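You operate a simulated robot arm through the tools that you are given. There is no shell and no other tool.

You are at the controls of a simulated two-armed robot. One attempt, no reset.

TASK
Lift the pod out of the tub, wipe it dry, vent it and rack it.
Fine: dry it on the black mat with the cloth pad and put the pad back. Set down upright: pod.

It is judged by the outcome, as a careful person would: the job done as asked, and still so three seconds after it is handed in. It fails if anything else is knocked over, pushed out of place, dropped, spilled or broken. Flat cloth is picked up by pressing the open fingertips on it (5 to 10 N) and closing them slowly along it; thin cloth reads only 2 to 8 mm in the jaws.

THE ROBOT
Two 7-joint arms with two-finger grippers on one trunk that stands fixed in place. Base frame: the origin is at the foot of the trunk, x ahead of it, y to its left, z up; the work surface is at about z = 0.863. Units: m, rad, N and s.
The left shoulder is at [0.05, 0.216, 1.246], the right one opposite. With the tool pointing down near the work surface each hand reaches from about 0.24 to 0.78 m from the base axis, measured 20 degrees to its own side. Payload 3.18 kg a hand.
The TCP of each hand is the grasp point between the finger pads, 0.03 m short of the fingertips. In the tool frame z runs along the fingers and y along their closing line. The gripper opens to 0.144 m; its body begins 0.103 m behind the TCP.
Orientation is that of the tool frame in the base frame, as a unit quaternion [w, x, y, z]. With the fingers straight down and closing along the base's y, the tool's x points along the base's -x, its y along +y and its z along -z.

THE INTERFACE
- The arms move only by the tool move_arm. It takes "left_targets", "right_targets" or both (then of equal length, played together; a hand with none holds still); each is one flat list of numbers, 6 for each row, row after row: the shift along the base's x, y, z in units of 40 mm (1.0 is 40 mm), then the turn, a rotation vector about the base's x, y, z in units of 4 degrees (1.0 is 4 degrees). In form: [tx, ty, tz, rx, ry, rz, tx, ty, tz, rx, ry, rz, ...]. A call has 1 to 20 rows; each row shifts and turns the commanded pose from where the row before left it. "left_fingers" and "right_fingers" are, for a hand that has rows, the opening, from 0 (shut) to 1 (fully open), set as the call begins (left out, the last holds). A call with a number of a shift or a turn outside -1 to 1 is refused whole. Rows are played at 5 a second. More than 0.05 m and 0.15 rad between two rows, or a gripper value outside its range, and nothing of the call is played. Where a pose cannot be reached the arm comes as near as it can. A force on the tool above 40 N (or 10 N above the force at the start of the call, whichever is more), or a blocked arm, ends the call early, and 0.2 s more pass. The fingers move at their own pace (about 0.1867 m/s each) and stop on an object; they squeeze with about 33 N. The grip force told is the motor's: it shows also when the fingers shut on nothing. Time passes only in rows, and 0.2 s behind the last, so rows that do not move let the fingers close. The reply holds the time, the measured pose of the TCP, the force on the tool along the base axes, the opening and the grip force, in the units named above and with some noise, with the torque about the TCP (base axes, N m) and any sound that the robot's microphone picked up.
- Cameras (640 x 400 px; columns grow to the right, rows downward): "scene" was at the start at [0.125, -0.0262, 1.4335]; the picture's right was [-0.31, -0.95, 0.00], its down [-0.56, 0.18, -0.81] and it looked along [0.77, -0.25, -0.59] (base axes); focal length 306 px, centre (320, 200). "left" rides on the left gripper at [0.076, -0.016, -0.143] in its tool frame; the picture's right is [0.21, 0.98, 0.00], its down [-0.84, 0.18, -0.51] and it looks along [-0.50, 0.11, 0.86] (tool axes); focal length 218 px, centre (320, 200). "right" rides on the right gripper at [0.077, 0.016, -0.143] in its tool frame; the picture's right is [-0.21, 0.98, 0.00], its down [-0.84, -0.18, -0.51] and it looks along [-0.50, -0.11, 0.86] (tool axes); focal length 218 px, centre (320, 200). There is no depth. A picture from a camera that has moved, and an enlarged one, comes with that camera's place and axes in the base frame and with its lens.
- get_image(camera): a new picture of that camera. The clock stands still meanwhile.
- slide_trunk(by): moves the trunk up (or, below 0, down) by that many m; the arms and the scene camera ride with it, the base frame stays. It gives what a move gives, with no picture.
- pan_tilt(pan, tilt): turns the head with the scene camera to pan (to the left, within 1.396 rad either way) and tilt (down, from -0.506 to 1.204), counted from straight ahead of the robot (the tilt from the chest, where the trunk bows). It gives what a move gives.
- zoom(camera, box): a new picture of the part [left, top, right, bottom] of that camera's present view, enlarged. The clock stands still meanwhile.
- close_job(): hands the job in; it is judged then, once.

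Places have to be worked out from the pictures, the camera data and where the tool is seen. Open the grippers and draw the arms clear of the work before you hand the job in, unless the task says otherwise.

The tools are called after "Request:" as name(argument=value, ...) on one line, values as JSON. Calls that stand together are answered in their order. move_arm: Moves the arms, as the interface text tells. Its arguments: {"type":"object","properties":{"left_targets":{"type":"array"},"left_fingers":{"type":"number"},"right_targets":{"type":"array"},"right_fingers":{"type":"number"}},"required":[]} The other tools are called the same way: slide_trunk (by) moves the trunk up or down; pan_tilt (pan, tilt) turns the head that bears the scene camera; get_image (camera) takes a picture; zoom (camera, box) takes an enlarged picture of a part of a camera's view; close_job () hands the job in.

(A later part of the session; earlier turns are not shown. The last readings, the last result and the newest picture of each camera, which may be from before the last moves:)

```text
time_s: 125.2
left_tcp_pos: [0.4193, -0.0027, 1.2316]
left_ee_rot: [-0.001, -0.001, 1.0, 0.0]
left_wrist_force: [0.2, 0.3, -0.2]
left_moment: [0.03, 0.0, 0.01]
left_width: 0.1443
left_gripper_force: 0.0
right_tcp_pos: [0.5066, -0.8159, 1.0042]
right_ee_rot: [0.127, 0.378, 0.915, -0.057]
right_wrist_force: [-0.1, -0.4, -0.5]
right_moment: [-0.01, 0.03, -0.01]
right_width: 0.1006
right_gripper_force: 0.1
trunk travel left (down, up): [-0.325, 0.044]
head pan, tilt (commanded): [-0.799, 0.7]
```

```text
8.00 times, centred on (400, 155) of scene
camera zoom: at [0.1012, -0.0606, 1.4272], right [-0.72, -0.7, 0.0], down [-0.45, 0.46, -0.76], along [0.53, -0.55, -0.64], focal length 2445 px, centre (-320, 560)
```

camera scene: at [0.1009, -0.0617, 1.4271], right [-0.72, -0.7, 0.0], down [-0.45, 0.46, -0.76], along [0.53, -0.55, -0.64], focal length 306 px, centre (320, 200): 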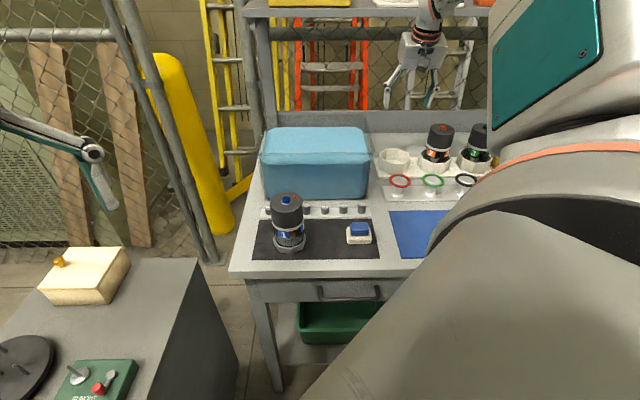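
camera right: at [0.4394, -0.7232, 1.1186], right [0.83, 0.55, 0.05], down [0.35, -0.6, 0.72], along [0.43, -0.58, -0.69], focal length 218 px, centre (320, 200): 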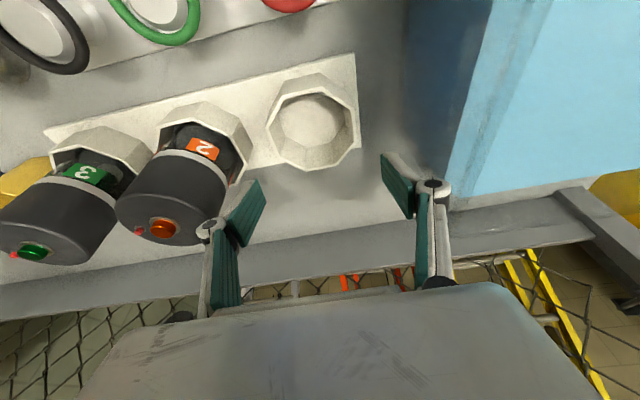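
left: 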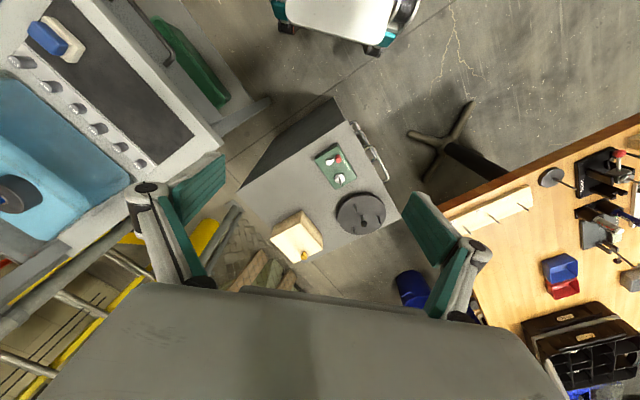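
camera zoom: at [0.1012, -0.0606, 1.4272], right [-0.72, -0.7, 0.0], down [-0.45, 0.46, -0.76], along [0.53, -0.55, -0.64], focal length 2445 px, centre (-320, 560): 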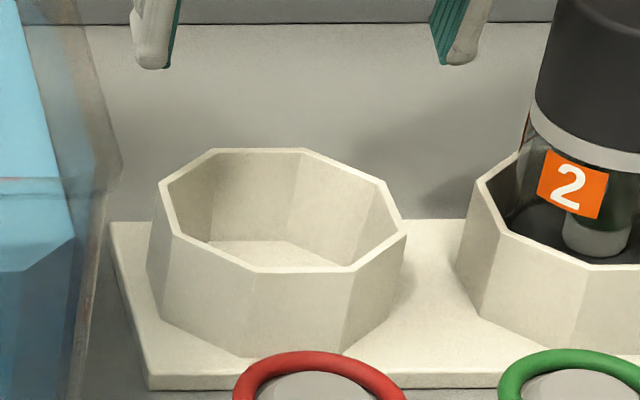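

The two hand views put the cup centre near (0.509, -0.820). Now I fetch the pod: raise straight up, then swing back while turning yaw positive (keeping the tilt), aiming for yaw ≈77° at the pod.

Request:
move_arm(right_targets=[0, 0, 0.8, 0, 0, 0, 0, 0, 0.85, 0, 0, 0, 0, 0, 0.85, 0, 0, 0, 0, 0, 0.85, 0, 0, 0, 0.03, 0.33, 0, 0, 0, 1, 0.03, 0.33, 0, 0, 0, 1, 0.03, 0.33, 0, 0, 0, 1, 0.03, 0.33, 0, 0, 0, 1, 0.03, 0.33, 0, 0, 0, 1, 0.03, 0.33, 0, 0, 0, 1, 0.03, 0.33, 0, 0, 0, 1, 0.03, 0.33, 0, 0, 0, 1, 0.03, 0.33, 0, 0, 0, 1, 0.03, 0.33, 0, 0, 0, 1, 0.03, 0.33, 0, 0, 0, 1, 0.03, 0.33, 0, 0, 0, 1])

```text
time_s: 128.6
left_tcp_pos: [0.4197, -0.0043, 1.2322]
left_ee_rot: [0.0, -0.001, 1.0, -0.001]
left_wrist_force: [-1.3, 0.5, -0.3]
left_moment: [0.03, 0.02, -0.01]
left_width: 0.1438
left_gripper_force: 0.0
right_tcp_pos: [0.5217, -0.656, 1.1376]
right_ee_rot: [0.139, -0.027, 0.99, -0.001]
right_wrist_force: [-0.6, -1.0, 0.2]
right_moment: [-0.04, 0.05, 0.0]
right_width: 0.1008
right_gripper_force: 0.1
trunk travel left (down, up): [-0.325, 0.044]
head pan, tilt (commanded): [-0.799, 0.7]
```

Yaw is +3° at (0.522, -0.656). I continue to above the pod with yaw ≈77°.

Request:
move_arm(right_targets=[-0.02, 0.368, 0, 0, 0, 0.97, -0.02, 0.368, 0, 0, 0, 0.97, -0.02, 0.368, 0, 0, 0, 0.97, -0.02, 0.368, 0, 0, 0, 0.97, -0.02, 0.368, 0, 0, 0, 0.97, -0.02, 0.368, 0, 0, 0, 0.97, -0.02, 0.368, 0, 0, 0, 0.97, -0.02, 0.368, 0, 0, 0, 0.97, -0.02, 0.368, 0, 0, 0, 0.97, -0.02, 0.368, 0, 0, 0, 0.97, -0.02, 0.368, 0, 0, 0, 0.97, -0.02, 0.368, 0, 0, 0, 0.97, -0.02, 0.368, 0, 0, 0, 0.97, -0.02, 0.368, 0, 0, 0, 0.97, -0.02, 0.368, 0, 0, 0, 0.97, -0.02, 0.368, 0, 0, 0, 0.97, -0.02, 0.368, 0, 0, 0, 0.97, -0.02, 0.368, 0, 0, 0, 0.97, -0.02, 0.368, 0, 0, 0, 0.97])

Request:
get_image(camera="right")

Request:
get_image(camera="scene")

```text
time_s: 132.6
left_tcp_pos: [0.4187, -0.0014, 1.2313]
left_ee_rot: [-0.001, -0.001, 1.0, -0.001]
left_wrist_force: [0.0, 0.2, -0.2]
left_moment: [0.01, -0.02, -0.01]
left_width: 0.144
left_gripper_force: 0.1
right_tcp_pos: [0.5064, -0.3769, 1.1386]
right_ee_rot: [0.111, -0.615, 0.776, 0.082]
right_wrist_force: [-0.4, -0.4, 0.7]
right_moment: [-0.04, 0.0, 0.03]
right_width: 0.1008
right_gripper_force: 0.1
trunk travel left (down, up): [-0.325, 0.044]
head pan, tilt (commanded): [-0.799, 0.7]
```

```text
taken
camera right: at [0.4634, -0.4822, 1.2531], right [-0.91, 0.42, 0.05], down [0.32, 0.61, 0.72], along [0.27, 0.67, -0.69], focal length 218 px, centre (320, 200)
```

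right: 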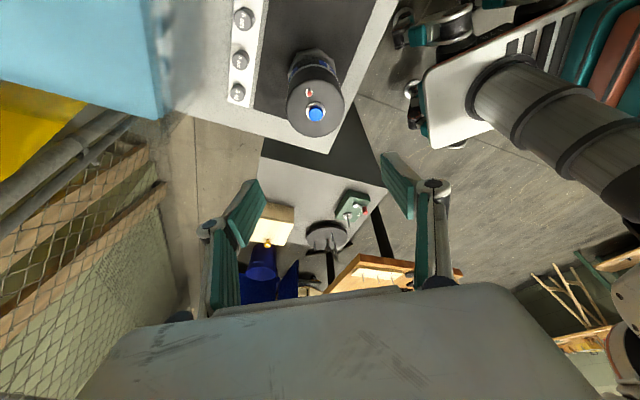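

```text
taken
camera scene: at [0.101, -0.0599, 1.4272], right [-0.72, -0.7, 0.0], down [-0.45, 0.46, -0.76], along [0.53, -0.55, -0.64], focal length 306 px, centre (320, 200)
```

scene: 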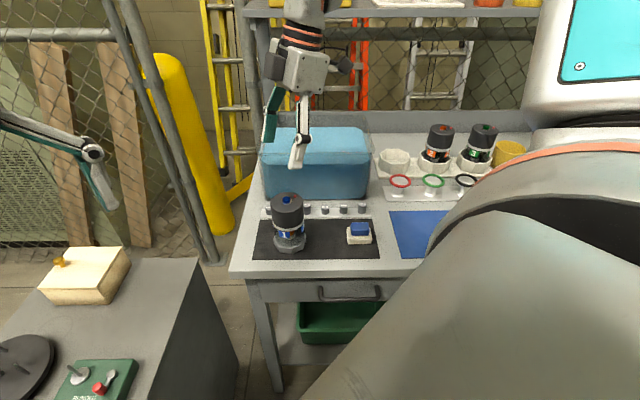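

Hand is above the pod at yaw 77°, tilt 15.6°, pod centred within ~3 mm. I lower with fingers open to 100 mm, first to just above the cap, then down.

Request:
move_arm(right_targets=[-0.03, 0.02, -0.7, 0, 0, 0, 0, 0, -0.7, 0, 0, 0, 0, 0, -0.6, 0, 0, 0])

Request:
get_image(camera="right")

Request:
zoom(camera="scene", box=[240, 140, 340, 260])

```text
time_s: 133.4
left_tcp_pos: [0.4205, -0.003, 1.2311]
left_ee_rot: [-0.001, -0.001, 1.0, 0.0]
left_wrist_force: [0.2, 0.0, -0.3]
left_moment: [0.02, 0.02, -0.02]
left_width: 0.1438
left_gripper_force: 0.1
right_tcp_pos: [0.5056, -0.3742, 1.0594]
right_ee_rot: [0.112, -0.616, 0.776, 0.084]
right_wrist_force: [0.3, 0.1, 0.2]
right_moment: [-0.02, 0.01, 0.0]
right_width: 0.1009
right_gripper_force: 0.2
trunk travel left (down, up): [-0.325, 0.044]
head pan, tilt (commanded): [-0.799, 0.7]
```

```text
taken
camera right: at [0.462, -0.4806, 1.174], right [-0.91, 0.42, 0.05], down [0.32, 0.61, 0.72], along [0.27, 0.67, -0.69], focal length 218 px, centre (320, 200)
```

right: 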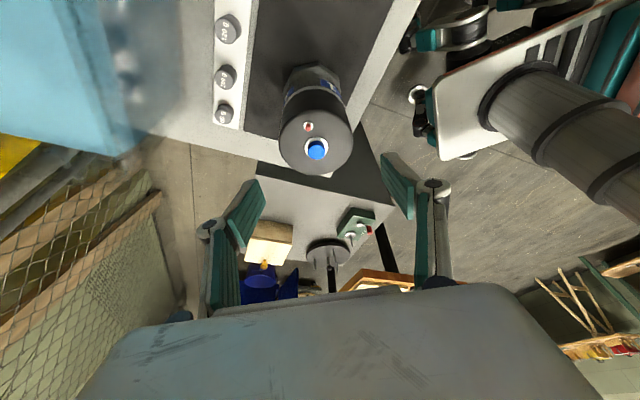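

```text
3.33 times, centred on (290, 200) of scene
camera zoom: at [0.1016, -0.0603, 1.4271], right [-0.72, -0.7, 0.0], down [-0.45, 0.46, -0.76], along [0.53, -0.55, -0.64], focal length 1019 px, centre (420, 200)
```

zoom: 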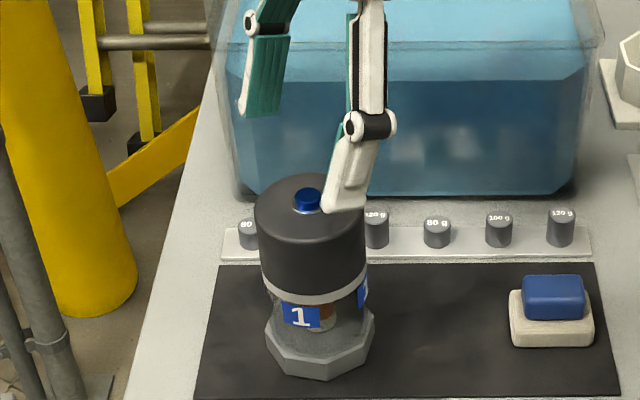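

Well centred (button at (0.504, -0.377)). I lower the remaining 10 cm around the cap.

Request:
move_arm(right_targets=[0, -0.03, -0.6, 0, 0, 0, 0, 0, -0.6, 0, 0, 0, 0, 0, -0.6, 0, 0, 0, 0, 0, -0.6, 0, 0, 0])

Request:
get_image(camera="right")

Request:
zoom(camera="scene", box=[240, 140, 340, 260])

```text
time_s: 134.4
left_tcp_pos: [0.419, -0.0025, 1.2312]
left_ee_rot: [-0.001, -0.001, 1.0, 0.0]
left_wrist_force: [0.6, 0.2, 0.0]
left_moment: [-0.02, 0.01, -0.02]
left_width: 0.1438
left_gripper_force: 0.1
right_tcp_pos: [0.5043, -0.3778, 0.9622]
right_ee_rot: [0.112, -0.614, 0.777, 0.083]
right_wrist_force: [-0.3, -0.2, 0.2]
right_moment: [-0.04, 0.0, 0.01]
right_width: 0.1009
right_gripper_force: 0.1
trunk travel left (down, up): [-0.325, 0.044]
head pan, tilt (commanded): [-0.799, 0.7]
```

```text
taken
camera right: at [0.4613, -0.4834, 1.0773], right [-0.91, 0.42, 0.05], down [0.32, 0.61, 0.72], along [0.27, 0.67, -0.69], focal length 218 px, centre (320, 200)
```

right: 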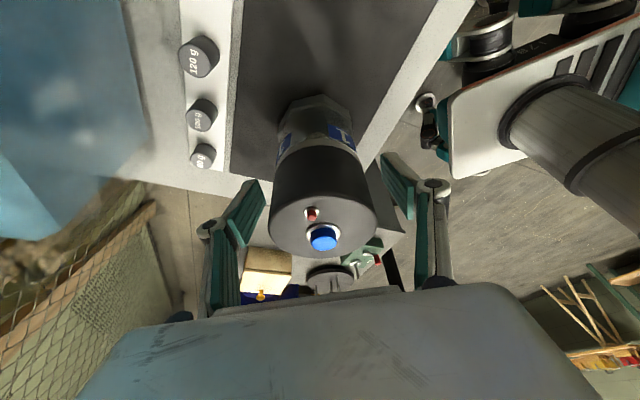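

```text
3.33 times, centred on (290, 200) of scene
camera zoom: at [0.1012, -0.0603, 1.4272], right [-0.72, -0.7, 0.0], down [-0.45, 0.46, -0.76], along [0.53, -0.55, -0.64], focal length 1019 px, centre (420, 200)
```

zoom: 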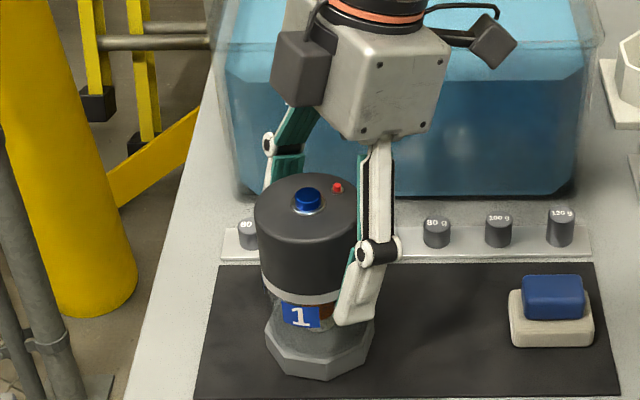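

The fingers straddle the cap symmetrically. I close the grip.

Request:
move_arm(right_targets=[0, 0, 0, 0, 0, 0, 0, 0, 0, 0, 0, 0, 0, 0, 0, 0, 0, 0], right_fingers=0)

Request:
get_image(camera="right")

Request:
zoom(camera="scene", box=[240, 140, 340, 260])

```text
time_s: 135.2
left_tcp_pos: [0.419, -0.001, 1.231]
left_ee_rot: [0.0, -0.001, 1.0, -0.001]
left_wrist_force: [0.0, -0.6, -1.5]
left_moment: [-0.03, -0.01, 0.01]
left_width: 0.1436
left_gripper_force: 0.0
right_tcp_pos: [0.5046, -0.377, 0.9621]
right_ee_rot: [0.112, -0.615, 0.776, 0.084]
right_wrist_force: [2.3, -0.8, 2.7]
right_moment: [0.09, 0.07, 0.01]
right_width: 0.0707
right_gripper_force: 33.5
trunk travel left (down, up): [-0.325, 0.044]
head pan, tilt (commanded): [-0.799, 0.7]
```

```text
taken
camera right: at [0.4613, -0.4831, 1.078], right [-0.91, 0.42, 0.05], down [0.32, 0.61, 0.72], along [0.27, 0.67, -0.69], focal length 218 px, centre (320, 200)
```

right: 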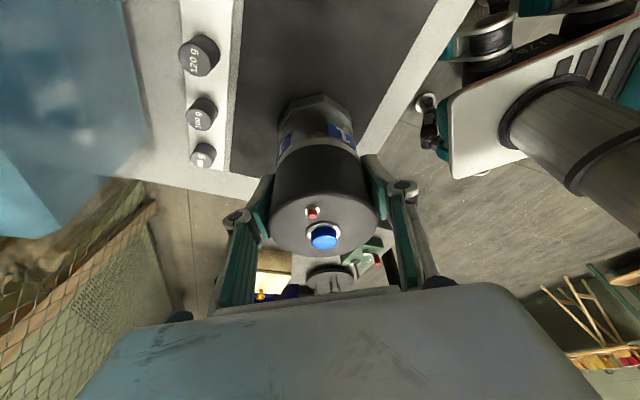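

```text
3.33 times, centred on (290, 200) of scene
camera zoom: at [0.1009, -0.06, 1.4273], right [-0.72, -0.7, 0.0], down [-0.45, 0.46, -0.76], along [0.53, -0.55, -0.64], focal length 1019 px, centre (420, 200)
```

zoom: 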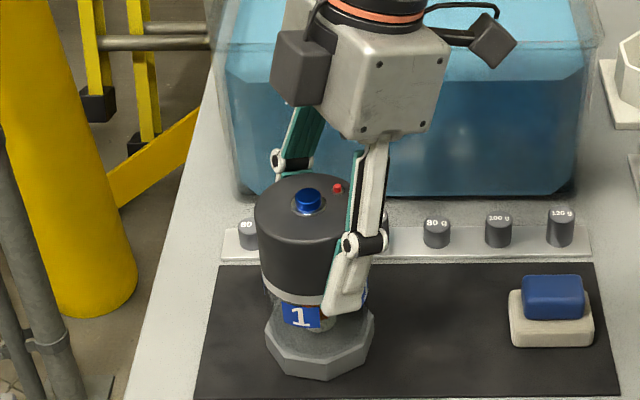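

Firm grip (70.7 mm) with the pod base at TCP −96 mm. I lift straight up to z≈1.16.

Request:
move_arm(right_targets=[0, 0, 0.15, 0, 0, 0, 0, 0, 0.3, 0, 0, 0, 0, 0, 0.55, 0, 0, 0, 0, 0, 0.8, 0, 0, 0, 0, 0, 0.8, 0, 0, 0, 0, 0, 0.8, 0, 0, 0, 0, 0, 0.8, 0, 0, 0, 0, 0, 0.7, 0, 0, 0])

Request:
zoom(camera="scene", box=[230, 60, 350, 260])

```text
time_s: 137.0
left_tcp_pos: [0.419, -0.0021, 1.2315]
left_ee_rot: [0.001, -0.001, 1.0, -0.001]
left_wrist_force: [-0.5, 0.4, 0.3]
left_moment: [-0.03, -0.02, 0.0]
left_width: 0.1439
left_gripper_force: 0.1
right_tcp_pos: [0.5036, -0.3773, 1.1606]
right_ee_rot: [0.111, -0.616, 0.776, 0.084]
right_wrist_force: [-0.5, 0.3, -3.9]
right_moment: [-0.01, 0.0, 0.0]
right_width: 0.0709
right_gripper_force: 33.2
trunk travel left (down, up): [-0.325, 0.044]
head pan, tilt (commanded): [-0.799, 0.7]
```

```text
2.00 times, centred on (290, 160) of scene
camera zoom: at [0.1008, -0.0601, 1.4272], right [-0.72, -0.7, 0.0], down [-0.45, 0.46, -0.77], along [0.53, -0.55, -0.64], focal length 611 px, centre (380, 280)
```

zoom: 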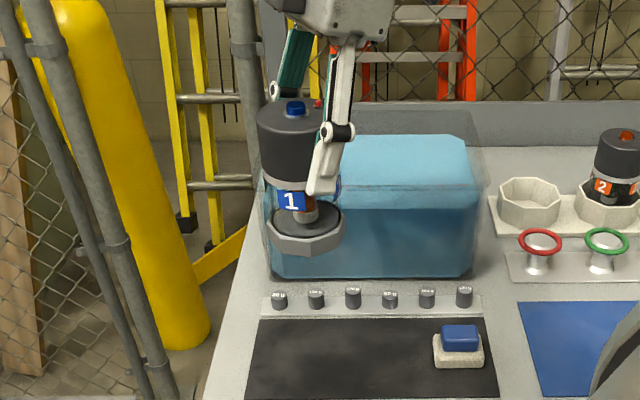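

Pod is lifted upright. I carry it toward the rack side, turning yaw back toward 0° on the way, at pod-bottom height ~1.065 (above the tub rim).

Request:
move_arm(right_targets=[0.02, -0.368, 0, 0, 0, -0.97, 0.02, -0.368, 0, 0, 0, -0.97, 0.02, -0.368, 0, 0, 0, -0.97, 0.02, -0.368, 0, 0, 0, -0.97, 0.02, -0.368, 0, 0, 0, -0.97, 0.02, -0.368, 0, 0, 0, -0.97, 0.02, -0.368, 0, 0, 0, -0.97, 0.02, -0.368, 0, 0, 0, -0.97, 0.02, -0.368, 0, 0, 0, -0.97, 0.02, -0.368, 0, 0, 0, -0.97, 0.02, -0.368, 0, 0, 0, -0.97, 0.02, -0.368, 0, 0, 0, -0.97, 0.02, -0.368, 0, 0, 0, -0.97, 0.02, -0.368, 0, 0, 0, -0.97, 0.02, -0.368, 0, 0, 0, -0.97, 0.02, -0.368, 0, 0, 0, -0.97, 0.02, -0.368, 0, 0, 0, -0.97, 0.02, -0.368, 0, 0, 0, -0.97, 0.02, -0.368, 0, 0, 0, -0.97])

Request:
get_image(camera="scene")

```text
time_s: 141.0
left_tcp_pos: [0.4199, -0.0034, 1.231]
left_ee_rot: [0.0, -0.001, 1.0, 0.0]
left_wrist_force: [-0.2, 0.3, 0.1]
left_moment: [0.03, -0.02, -0.01]
left_width: 0.144
left_gripper_force: 0.1
right_tcp_pos: [0.5208, -0.657, 1.1597]
right_ee_rot: [0.139, -0.026, 0.99, 0.0]
right_wrist_force: [-0.1, 0.5, -3.6]
right_moment: [-0.02, -0.05, -0.02]
right_width: 0.0708
right_gripper_force: 32.9
trunk travel left (down, up): [-0.325, 0.044]
head pan, tilt (commanded): [-0.799, 0.7]
```

```text
taken
camera scene: at [0.1012, -0.0606, 1.4272], right [-0.72, -0.7, 0.0], down [-0.45, 0.46, -0.76], along [0.53, -0.55, -0.64], focal length 306 px, centre (320, 200)
```

scene: 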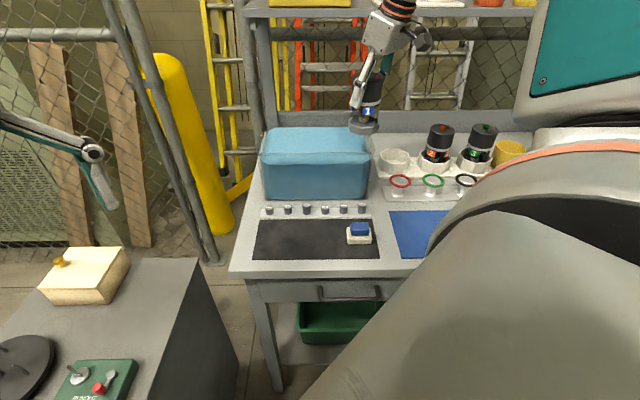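

Halfway, all fine. I continue to above the cup with yaw down to about -45°.

Request:
move_arm(right_targets=[-0.027, -0.335, -0.02, 0, 0, -1, -0.027, -0.335, -0.02, 0, 0, -1, -0.027, -0.335, -0.02, 0, 0, -1, -0.027, -0.335, -0.02, 0, 0, -1, -0.027, -0.335, -0.02, 0, 0, -1, -0.027, -0.335, -0.02, 0, 0, -1, -0.027, -0.335, -0.02, 0, 0, -1, -0.027, -0.335, -0.02, 0, 0, -1, -0.027, -0.335, -0.02, 0, 0, -1, -0.027, -0.335, -0.02, 0, 0, -1, -0.027, -0.335, -0.02, 0, 0, -1, -0.027, -0.335, -0.02, 0, 0, -1])

Request:
get_image(camera="scene")

Request:
get_image(camera="right")

```text
time_s: 143.6
left_tcp_pos: [0.4198, -0.0034, 1.2317]
left_ee_rot: [0.0, -0.001, 1.0, 0.0]
left_wrist_force: [0.1, -0.3, 0.0]
left_moment: [0.05, 0.01, 0.0]
left_width: 0.1441
left_gripper_force: 0.1
right_tcp_pos: [0.5067, -0.8187, 1.148]
right_ee_rot: [0.126, 0.38, 0.915, -0.057]
right_wrist_force: [0.4, -0.2, -4.0]
right_moment: [0.0, -0.02, -0.02]
right_width: 0.0704
right_gripper_force: 33.3
trunk travel left (down, up): [-0.325, 0.044]
head pan, tilt (commanded): [-0.799, 0.7]
```

```text
taken
camera scene: at [0.1013, -0.061, 1.4271], right [-0.72, -0.7, 0.0], down [-0.45, 0.46, -0.76], along [0.53, -0.55, -0.64], focal length 306 px, centre (320, 200)
```

scene: 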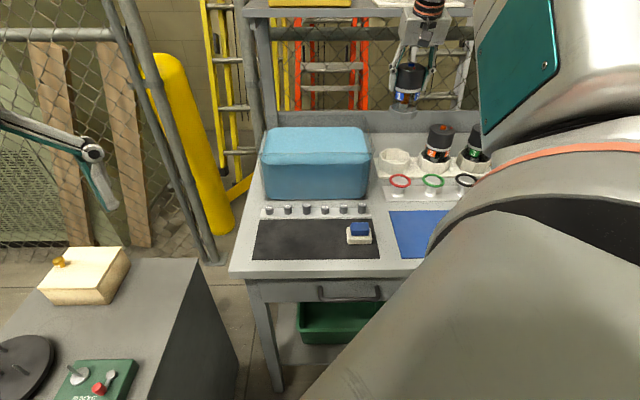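

```text
taken
camera right: at [0.4394, -0.7274, 1.2627], right [0.83, 0.55, 0.05], down [0.35, -0.6, 0.72], along [0.42, -0.58, -0.69], focal length 218 px, centre (320, 200)
```

right: 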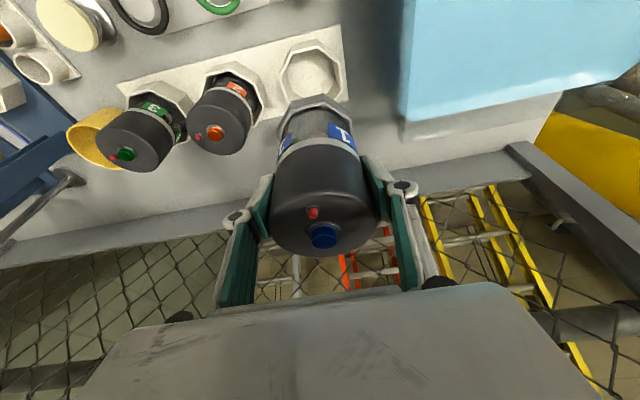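

The pod is above the cup. I lower to leave the base ~4–5 cm above the rim and then compare orientations.

Request:
move_arm(right_targets=[0, 0, -0.5, 0, 0, 0, 0, 0, -0.6, 0, 0, 0, 0, 0, -0.6, 0, 0, 0, 0, 0, -0.6, 0, 0, 0])

Request:
zoom(camera="scene", box=[370, 100, 440, 180])

Request:
get_image(camera="right")

```text
time_s: 144.6
left_tcp_pos: [0.4194, -0.0035, 1.2319]
left_ee_rot: [-0.001, 0.0, 1.0, 0.0]
left_wrist_force: [0.3, -0.9, -0.7]
left_moment: [-0.01, -0.04, -0.02]
left_width: 0.1439
left_gripper_force: 0.0
right_tcp_pos: [0.508, -0.8198, 1.0569]
right_ee_rot: [0.126, 0.379, 0.915, -0.056]
right_wrist_force: [-0.5, 0.4, -3.4]
right_moment: [0.0, 0.0, 0.04]
right_width: 0.0702
right_gripper_force: 33.0
trunk travel left (down, up): [-0.325, 0.044]
head pan, tilt (commanded): [-0.799, 0.7]
```

```text
5.00 times, centred on (405, 140) of scene
camera zoom: at [0.1016, -0.0611, 1.4271], right [-0.72, -0.7, 0.0], down [-0.45, 0.46, -0.76], along [0.53, -0.55, -0.64], focal length 1528 px, centre (-105, 500)
```

zoom: 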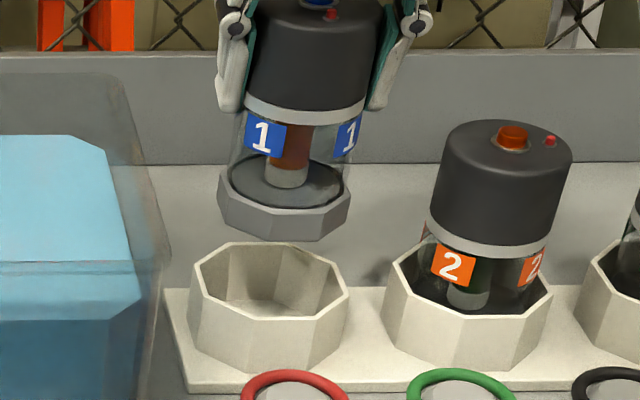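

```text
taken
camera right: at [0.4398, -0.727, 1.1719], right [0.83, 0.55, 0.05], down [0.35, -0.6, 0.72], along [0.43, -0.58, -0.69], focal length 218 px, centre (320, 200)
```

right: 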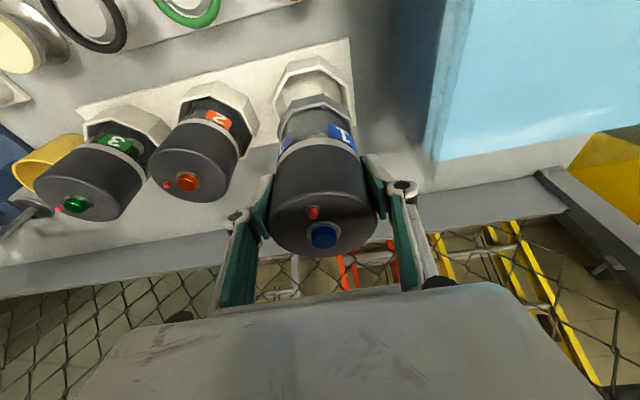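

Good view of both. I zoom in on the pod base and the cup to compare the edge directions.

Request:
zoom(camera="scene", box=[380, 125, 420, 152])

Request:
zoom(camera="scene", box=[380, 143, 420, 178])

Request:
zoom(camera="right", box=[260, 30, 370, 130])

```text
14.81 times, centred on (400, 138) of scene
camera zoom: at [0.1016, -0.0611, 1.4271], right [-0.72, -0.7, 0.0], down [-0.45, 0.46, -0.76], along [0.53, -0.55, -0.64], focal length 4528 px, centre (-865, 1111)
```

zoom: 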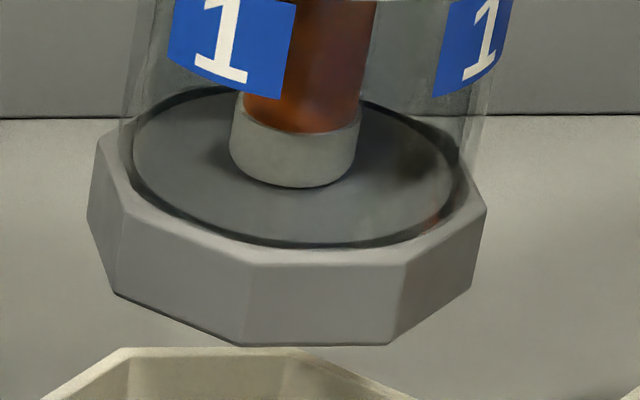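

```text
11.43 times, centred on (400, 160) of scene
camera zoom: at [0.1016, -0.0611, 1.4271], right [-0.72, -0.7, 0.0], down [-0.45, 0.46, -0.76], along [0.53, -0.55, -0.64], focal length 3493 px, centre (-594, 651)
```

zoom: 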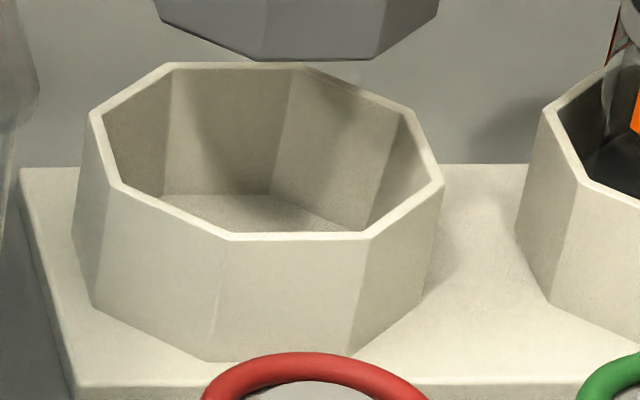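

```text
4.00 times, centred on (315, 80) of right
camera zoom: at [0.4398, -0.727, 1.1719], right [0.83, 0.55, 0.05], down [0.35, -0.6, 0.72], along [0.43, -0.58, -0.69], focal length 873 px, centre (340, 680)
```

zoom: 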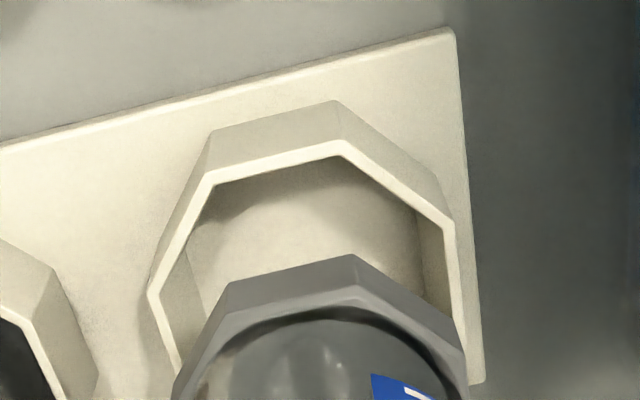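

Edges of pod base and cup are parallel within ~2°. Comparing views, the pod should go ~3 mm to the right (−L) and ~4–5 mm further back. I apply this while lowering the base to ~1.5 cm above the rim.

Request:
move_arm(right_targets=[0.017, -0.12, -0.3, 0, 0, 0, 0, 0, -0.3, 0, 0, 0, 0, 0, -0.3, 0, 0, 0])

Request:
zoom(camera="scene", box=[378, 130, 422, 178])

Request:
zoom(camera="right", box=[260, 30, 370, 130])

```text
time_s: 145.4
left_tcp_pos: [0.4194, -0.0025, 1.2323]
left_ee_rot: [-0.001, -0.001, 1.0, 0.0]
left_wrist_force: [0.7, -0.4, -0.9]
left_moment: [0.05, 0.01, -0.03]
left_width: 0.1443
left_gripper_force: 0.1
right_tcp_pos: [0.5078, -0.8245, 1.0198]
right_ee_rot: [0.127, 0.378, 0.915, -0.055]
right_wrist_force: [0.3, -0.6, -3.5]
right_moment: [0.03, 0.02, 0.0]
right_width: 0.0704
right_gripper_force: 32.8
trunk travel left (down, up): [-0.325, 0.044]
head pan, tilt (commanded): [-0.799, 0.7]
```

```text
8.33 times, centred on (400, 154) of scene
camera zoom: at [0.1016, -0.0613, 1.4271], right [-0.72, -0.7, 0.0], down [-0.45, 0.46, -0.76], along [0.53, -0.55, -0.64], focal length 2547 px, centre (-347, 583)
```

zoom: 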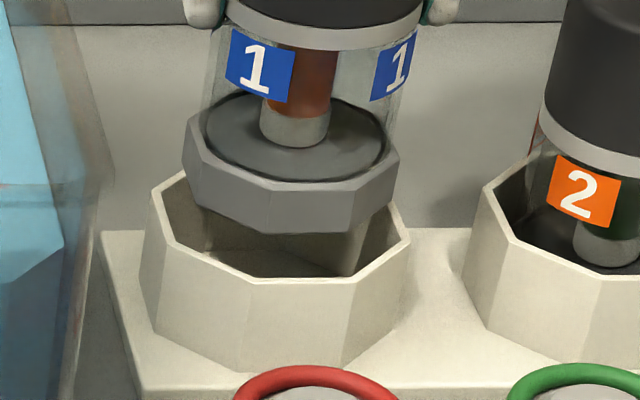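

```text
4.00 times, centred on (315, 80) of right
camera zoom: at [0.4406, -0.7321, 1.1352], right [0.83, 0.55, 0.05], down [0.35, -0.6, 0.72], along [0.43, -0.58, -0.69], focal length 873 px, centre (340, 680)
```

zoom: 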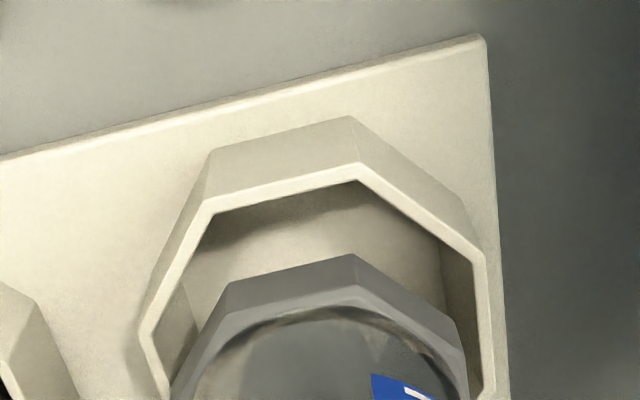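

Sideways it's aligned within ~2 mm; combining both views, the pod is a few mm too far back. I shift ~6 mm forward and 2 mm left, lower 6 mm more, and compare again at nearly rim level.

Request:
move_arm(right_targets=[-0.073, 0.138, 0, 0, 0, 0, 0, 0, -0.15, 0, 0, 0])

Request:
zoom(camera="scene", box=[378, 135, 422, 178])

Request:
zoom(camera="right", box=[260, 30, 370, 130])

```text
time_s: 146.0
left_tcp_pos: [0.4196, -0.0033, 1.2319]
left_ee_rot: [-0.001, -0.001, 1.0, 0.0]
left_wrist_force: [-0.1, -0.4, -0.2]
left_moment: [0.03, 0.02, -0.05]
left_width: 0.1438
left_gripper_force: 0.2
right_tcp_pos: [0.5055, -0.8187, 1.0141]
right_ee_rot: [0.126, 0.379, 0.915, -0.058]
right_wrist_force: [0.6, 0.2, -4.1]
right_moment: [0.0, 0.0, 0.0]
right_width: 0.0708
right_gripper_force: 33.5
trunk travel left (down, up): [-0.325, 0.044]
head pan, tilt (commanded): [-0.799, 0.7]
```

```text
9.30 times, centred on (400, 156) of scene
camera zoom: at [0.1014, -0.0611, 1.4271], right [-0.72, -0.7, 0.0], down [-0.45, 0.46, -0.76], along [0.53, -0.55, -0.64], focal length 2843 px, centre (-424, 605)
```

zoom: 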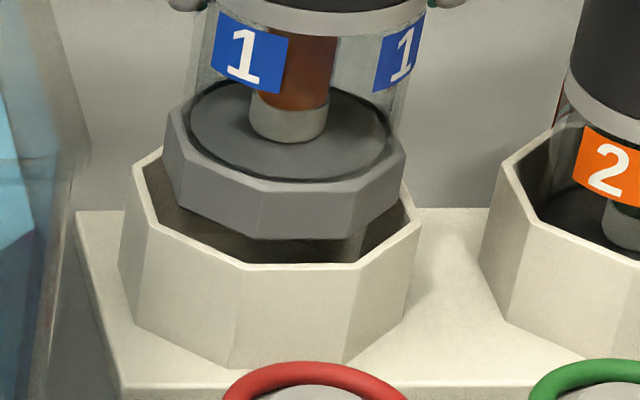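

```text
4.00 times, centred on (315, 80) of right
camera zoom: at [0.4371, -0.7264, 1.1295], right [0.83, 0.55, 0.05], down [0.35, -0.6, 0.72], along [0.43, -0.58, -0.69], focal length 873 px, centre (340, 680)
```

zoom: 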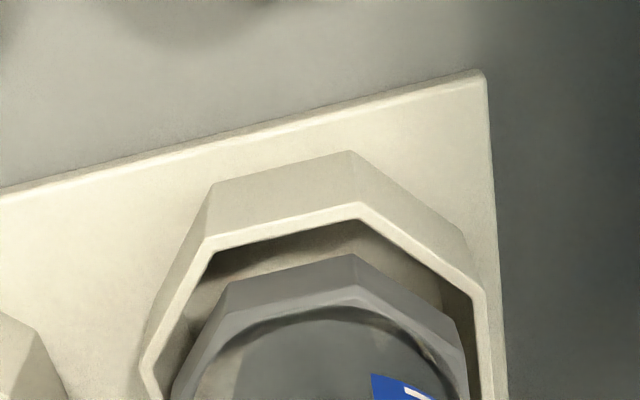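

Now the gaps match well: orientation equal, depth within ~1–2 mm, and ~2 mm sideways to correct. I apply that and lower in small steps, watching the force.

Request:
move_arm(right_targets=[-0.018, -0.046, 0, 0, 0, 0, 0, 0, -0.1, 0, 0, 0, 0, 0, -0.1, 0, 0, 0, 0, 0, -0.1, 0, 0, 0])

Request:
zoom(camera="scene", box=[378, 135, 422, 178])

Request:
zoom(camera="right", box=[260, 30, 370, 130])

```text
time_s: 147.0
left_tcp_pos: [0.4193, -0.0022, 1.2312]
left_ee_rot: [-0.001, -0.001, 1.0, 0.0]
left_wrist_force: [-0.5, -0.3, -0.1]
left_moment: [0.02, -0.02, 0.04]
left_width: 0.1439
left_gripper_force: 0.0
right_tcp_pos: [0.5052, -0.8198, 1.0019]
right_ee_rot: [0.127, 0.378, 0.915, -0.057]
right_wrist_force: [-0.3, 0.8, -5.3]
right_moment: [0.04, 0.01, 0.01]
right_width: 0.0705
right_gripper_force: 32.9
trunk travel left (down, up): [-0.325, 0.044]
head pan, tilt (commanded): [-0.799, 0.7]
```

```text
9.30 times, centred on (400, 156) of scene
camera zoom: at [0.1013, -0.0606, 1.4272], right [-0.72, -0.7, 0.0], down [-0.45, 0.46, -0.76], along [0.53, -0.55, -0.64], focal length 2843 px, centre (-424, 605)
```

zoom: 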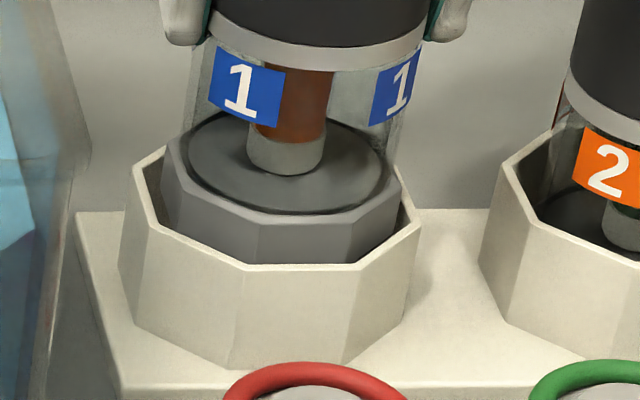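

```text
4.00 times, centred on (315, 80) of right
camera zoom: at [0.4366, -0.7272, 1.1173], right [0.83, 0.55, 0.05], down [0.35, -0.6, 0.72], along [0.43, -0.58, -0.69], focal length 873 px, centre (340, 680)
```

zoom: 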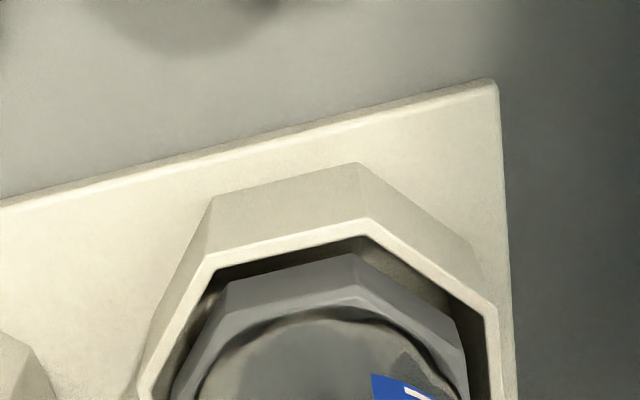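

The base has entered the cup without contact, gaps even on both sides. I continue down 20 mm.

Request:
move_arm(right_targets=[0, 0, -0.1, 0, 0, 0, 0, 0, -0.1, 0, 0, 0, 0, 0, -0.1, 0, 0, 0, 0, 0, -0.1, 0, 0, 0, 0, 0, -0.1, 0, 0, 0])

Request:
zoom(camera="scene", box=[370, 115, 440, 180])

```text
time_s: 148.2
left_tcp_pos: [0.4205, -0.0027, 1.2307]
left_ee_rot: [0.0, -0.001, 1.0, 0.0]
left_wrist_force: [0.0, -0.4, 0.2]
left_moment: [-0.02, -0.03, -0.02]
left_width: 0.1441
left_gripper_force: 0.0
right_tcp_pos: [0.5041, -0.8172, 0.9836]
right_ee_rot: [0.127, 0.379, 0.915, -0.056]
right_wrist_force: [-0.5, -0.1, -4.4]
right_moment: [-0.02, 0.01, -0.02]
right_width: 0.0706
right_gripper_force: 32.8
trunk travel left (down, up): [-0.325, 0.044]
head pan, tilt (commanded): [-0.799, 0.7]
```

```text
6.15 times, centred on (405, 148) of scene
camera zoom: at [0.1012, -0.0606, 1.4272], right [-0.72, -0.7, 0.0], down [-0.45, 0.46, -0.76], along [0.53, -0.55, -0.64], focal length 1881 px, centre (-203, 523)
```

zoom: 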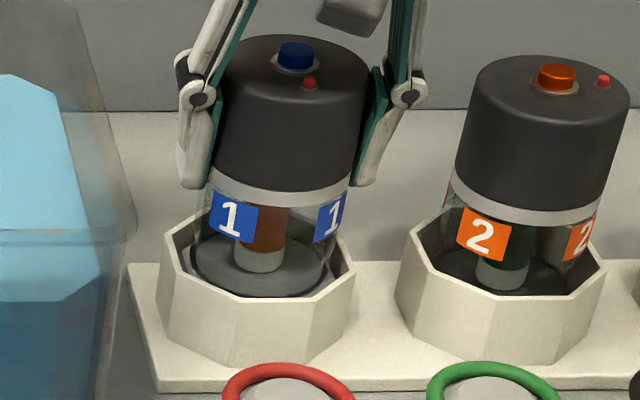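

Going in smoothly. I lower another 12 mm, then smaller steps.

Request:
move_arm(right_targets=[0, 0, -0.1, 0, 0, 0, 0, 0, -0.1, 0, 0, 0, 0, 0, -0.1, 0, 0, 0])

```text
time_s: 149.0
left_tcp_pos: [0.4194, -0.0028, 1.2312]
left_ee_rot: [-0.001, -0.001, 1.0, -0.001]
left_wrist_force: [0.4, 0.9, 0.0]
left_moment: [-0.02, -0.01, 0.01]
left_width: 0.144
left_gripper_force: 0.1
right_tcp_pos: [0.5047, -0.8184, 0.971]
right_ee_rot: [0.126, 0.378, 0.915, -0.057]
right_wrist_force: [0.1, 0.6, -3.8]
right_moment: [0.0, -0.01, -0.03]
right_width: 0.0702
right_gripper_force: 33.3
trunk travel left (down, up): [-0.325, 0.044]
head pan, tilt (commanded): [-0.799, 0.7]
```

Still only the pod's weight (~4 N) at z=0.971. I lower 2 mm per row.

Request:
move_arm(right_targets=[0, 0, -0.05, 0, 0, 0, 0, 0, -0.05, 0, 0, 0])

```text
time_s: 149.6
left_tcp_pos: [0.419, -0.0016, 1.2312]
left_ee_rot: [0.0, 0.0, 1.0, 0.0]
left_wrist_force: [0.1, 0.2, -0.6]
left_moment: [-0.01, 0.0, 0.01]
left_width: 0.1438
left_gripper_force: 0.0
right_tcp_pos: [0.5039, -0.8174, 0.9713]
right_ee_rot: [0.128, 0.378, 0.915, -0.057]
right_wrist_force: [-3.8, 1.2, 10.6]
right_moment: [0.63, 0.45, 0.06]
right_width: 0.0704
right_gripper_force: 32.3
trunk travel left (down, up): [-0.325, 0.044]
head pan, tilt (commanded): [-0.799, 0.7]
```

Contact: +14 N at TCP z=0.971 with an off-centre moment (front-left edge touching first). I check whether it is seated, comparing with pod 2.

Request:
zoom(camera="scene", box=[370, 115, 450, 185])

Request:
zoom(camera="right", box=[230, 30, 390, 150])

```text
5.71 times, centred on (410, 150) of scene
camera zoom: at [0.0998, -0.0588, 1.4276], right [-0.72, -0.7, 0.0], down [-0.45, 0.46, -0.77], along [0.53, -0.55, -0.64], focal length 1746 px, centre (-194, 486)
```

zoom: 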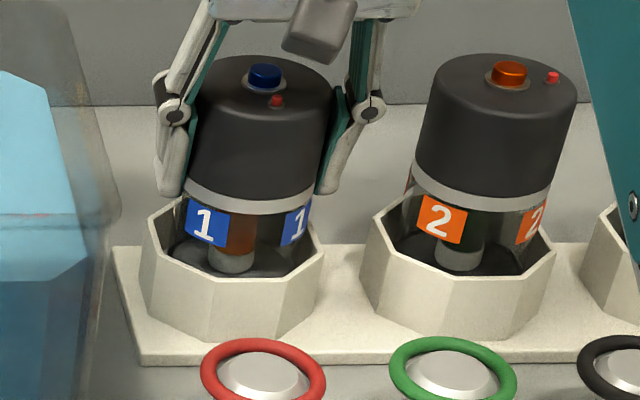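

```text
3.33 times, centred on (310, 90) of right
camera zoom: at [0.4359, -0.7258, 1.085], right [0.83, 0.55, 0.05], down [0.35, -0.6, 0.72], along [0.43, -0.59, -0.69], focal length 728 px, centre (353, 567)
```

zoom: 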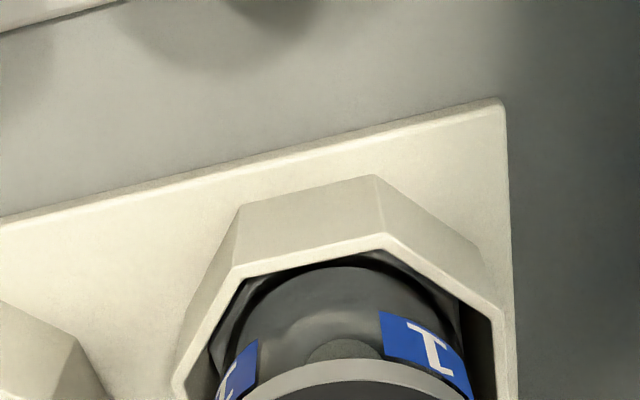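

Pod 1 sits within ~2–3 mm of pod 2's seating height; it is on the floor edge-first from a slight residual tilt. I ease up half a millimetre to unload, then check.

Request:
move_arm(right_targets=[0, 0, 0.02, 0, 0, 0])

```text
time_s: 150.0
left_tcp_pos: [0.4194, -0.0013, 1.2322]
left_ee_rot: [0.0, -0.001, 1.0, -0.001]
left_wrist_force: [0.0, 0.9, 0.0]
left_moment: [-0.01, 0.01, -0.03]
left_width: 0.1438
left_gripper_force: 0.1
right_tcp_pos: [0.5053, -0.8178, 0.9697]
right_ee_rot: [0.128, 0.378, 0.915, -0.057]
right_wrist_force: [-2.8, -0.6, 9.4]
right_moment: [0.33, 0.12, 0.07]
right_width: 0.0703
right_gripper_force: 33.1
trunk travel left (down, up): [-0.325, 0.044]
head pan, tilt (commanded): [-0.799, 0.7]
```

Still 9 N of support; I raise ~1.2 mm more so that it just rests.

Request:
move_arm(right_targets=[0, 0, 0.03, 0, 0, 0, 0, 0, 0, 0, 0, 0])

```text
time_s: 150.6
left_tcp_pos: [0.4193, -0.0018, 1.2316]
left_ee_rot: [0.0, -0.002, 1.0, -0.001]
left_wrist_force: [0.1, 0.1, 0.2]
left_moment: [-0.01, 0.02, -0.01]
left_width: 0.144
left_gripper_force: 0.1
right_tcp_pos: [0.5037, -0.8184, 0.9701]
right_ee_rot: [0.127, 0.379, 0.915, -0.056]
right_wrist_force: [0.2, -1.4, 4.4]
right_moment: [-0.25, -0.33, -0.08]
right_width: 0.0705
right_gripper_force: 32.9
trunk travel left (down, up): [-0.325, 0.044]
head pan, tilt (commanded): [-0.799, 0.7]
```

Load is light and balanced now: the pod rests on the cup floor. I open the fingers to ~98 mm.

Request:
move_arm(right_targets=[0, 0, 0, 0, 0, 0, 0, 0, 0, 0, 0, 0, 0, 0, 0, 0, 0, 0], right_fingers=0.66)

Request:
zoom(camera="scene", box=[370, 110, 450, 180])

Request:
get_image(camera="right")

```text
time_s: 151.4
left_tcp_pos: [0.419, -0.0023, 1.2314]
left_ee_rot: [0.0, -0.001, 1.0, 0.0]
left_wrist_force: [0.6, -0.3, -0.1]
left_moment: [-0.02, 0.02, -0.01]
left_width: 0.1437
left_gripper_force: 0.1
right_tcp_pos: [0.5043, -0.8186, 0.9695]
right_ee_rot: [0.126, 0.379, 0.915, -0.057]
right_wrist_force: [0.6, 0.1, 0.4]
right_moment: [0.02, -0.01, -0.01]
right_width: 0.0951
right_gripper_force: 0.1
trunk travel left (down, up): [-0.325, 0.044]
head pan, tilt (commanded): [-0.799, 0.7]
```

```text
5.71 times, centred on (410, 145) of scene
camera zoom: at [0.1009, -0.0601, 1.4272], right [-0.72, -0.7, 0.0], down [-0.45, 0.46, -0.76], along [0.53, -0.55, -0.64], focal length 1746 px, centre (-194, 514)
```

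zoom: 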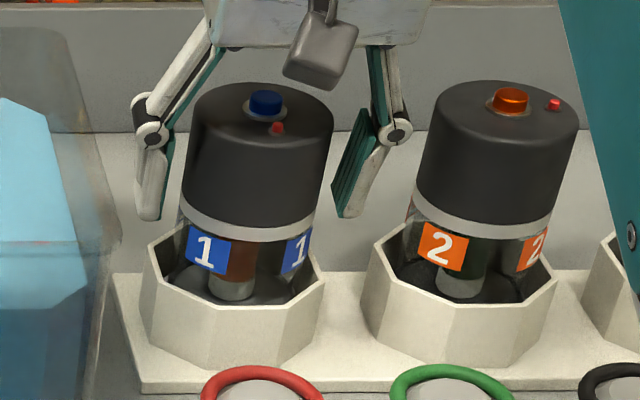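

```text
taken
camera right: at [0.4363, -0.7265, 1.085], right [0.83, 0.55, 0.05], down [0.35, -0.6, 0.72], along [0.43, -0.58, -0.69], focal length 218 px, centre (320, 200)
```

right: 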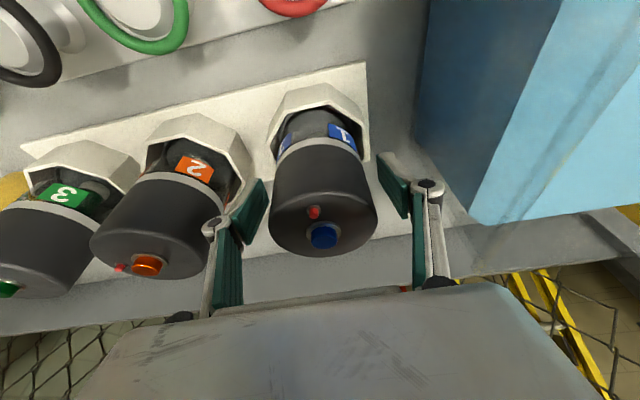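

Pod 1 is free, upright and seated like pod 2. I raise the hand straight up.

Request:
move_arm(right_targets=[0, 0, 0.25, 0, 0, 0, 0, 0, 0.5, 0, 0, 0, 0, 0, 0.8, 0, 0, 0, 0, 0, 0.9, 0, 0, 0, 0, 0, 0.9, 0, 0, 0, 0, 0, 0.9, 0, 0, 0])

Request:
get_image(camera="scene")

Request:
get_image(camera="right")

```text
time_s: 152.8
left_tcp_pos: [0.4183, -0.0016, 1.2328]
left_ee_rot: [0.0, -0.001, 1.0, -0.002]
left_wrist_force: [-0.1, 0.3, 0.3]
left_moment: [0.0, 0.01, 0.02]
left_width: 0.1439
left_gripper_force: 0.1
right_tcp_pos: [0.5036, -0.8195, 1.1408]
right_ee_rot: [0.127, 0.379, 0.915, -0.058]
right_wrist_force: [0.4, 0.0, 0.2]
right_moment: [-0.04, -0.02, 0.0]
right_width: 0.095
right_gripper_force: 0.0
trunk travel left (down, up): [-0.325, 0.044]
head pan, tilt (commanded): [-0.799, 0.7]
```

```text
taken
camera scene: at [0.1006, -0.0595, 1.4273], right [-0.72, -0.7, 0.0], down [-0.45, 0.46, -0.77], along [0.53, -0.55, -0.64], focal length 306 px, centre (320, 200)
```

scene: 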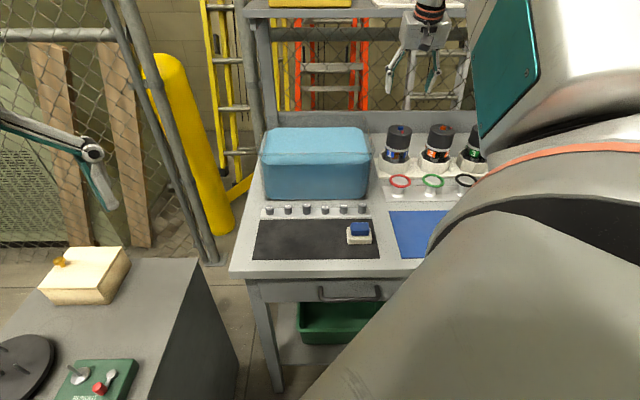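

```text
taken
camera right: at [0.4357, -0.7268, 1.2562], right [0.83, 0.55, 0.05], down [0.35, -0.6, 0.72], along [0.43, -0.58, -0.69], focal length 218 px, centre (320, 200)
```

right: 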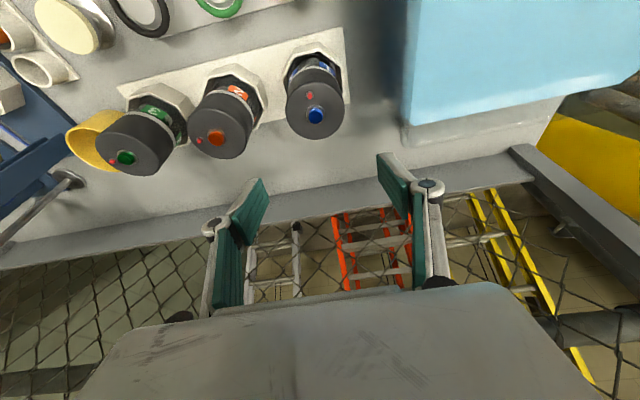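

Pod 1 now stands in the rack next to 2 and 3. I zoom in to verify seating, then draw the arm away.

Request:
zoom(camera="scene", box=[370, 115, 460, 185])

Request:
zoom(camera="right", box=[180, 20, 380, 170])

```text
5.71 times, centred on (415, 150) of scene
camera zoom: at [0.1006, -0.0595, 1.4273], right [-0.72, -0.7, 0.0], down [-0.45, 0.46, -0.77], along [0.53, -0.55, -0.64], focal length 1746 px, centre (-223, 486)
```

zoom: 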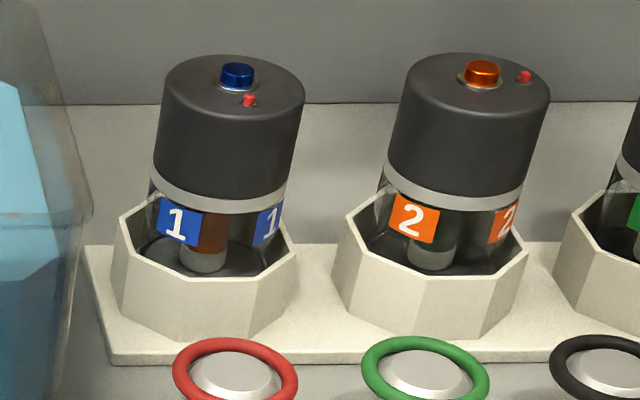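

```text
2.67 times, centred on (280, 95) of right
camera zoom: at [0.4357, -0.7268, 1.2562], right [0.83, 0.55, 0.05], down [0.35, -0.6, 0.72], along [0.43, -0.58, -0.69], focal length 582 px, centre (427, 480)
```

zoom: 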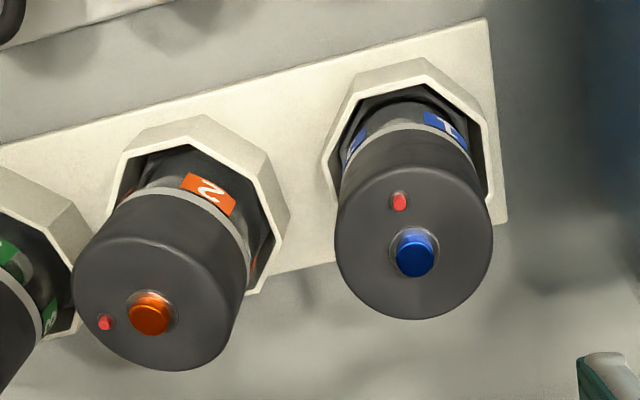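

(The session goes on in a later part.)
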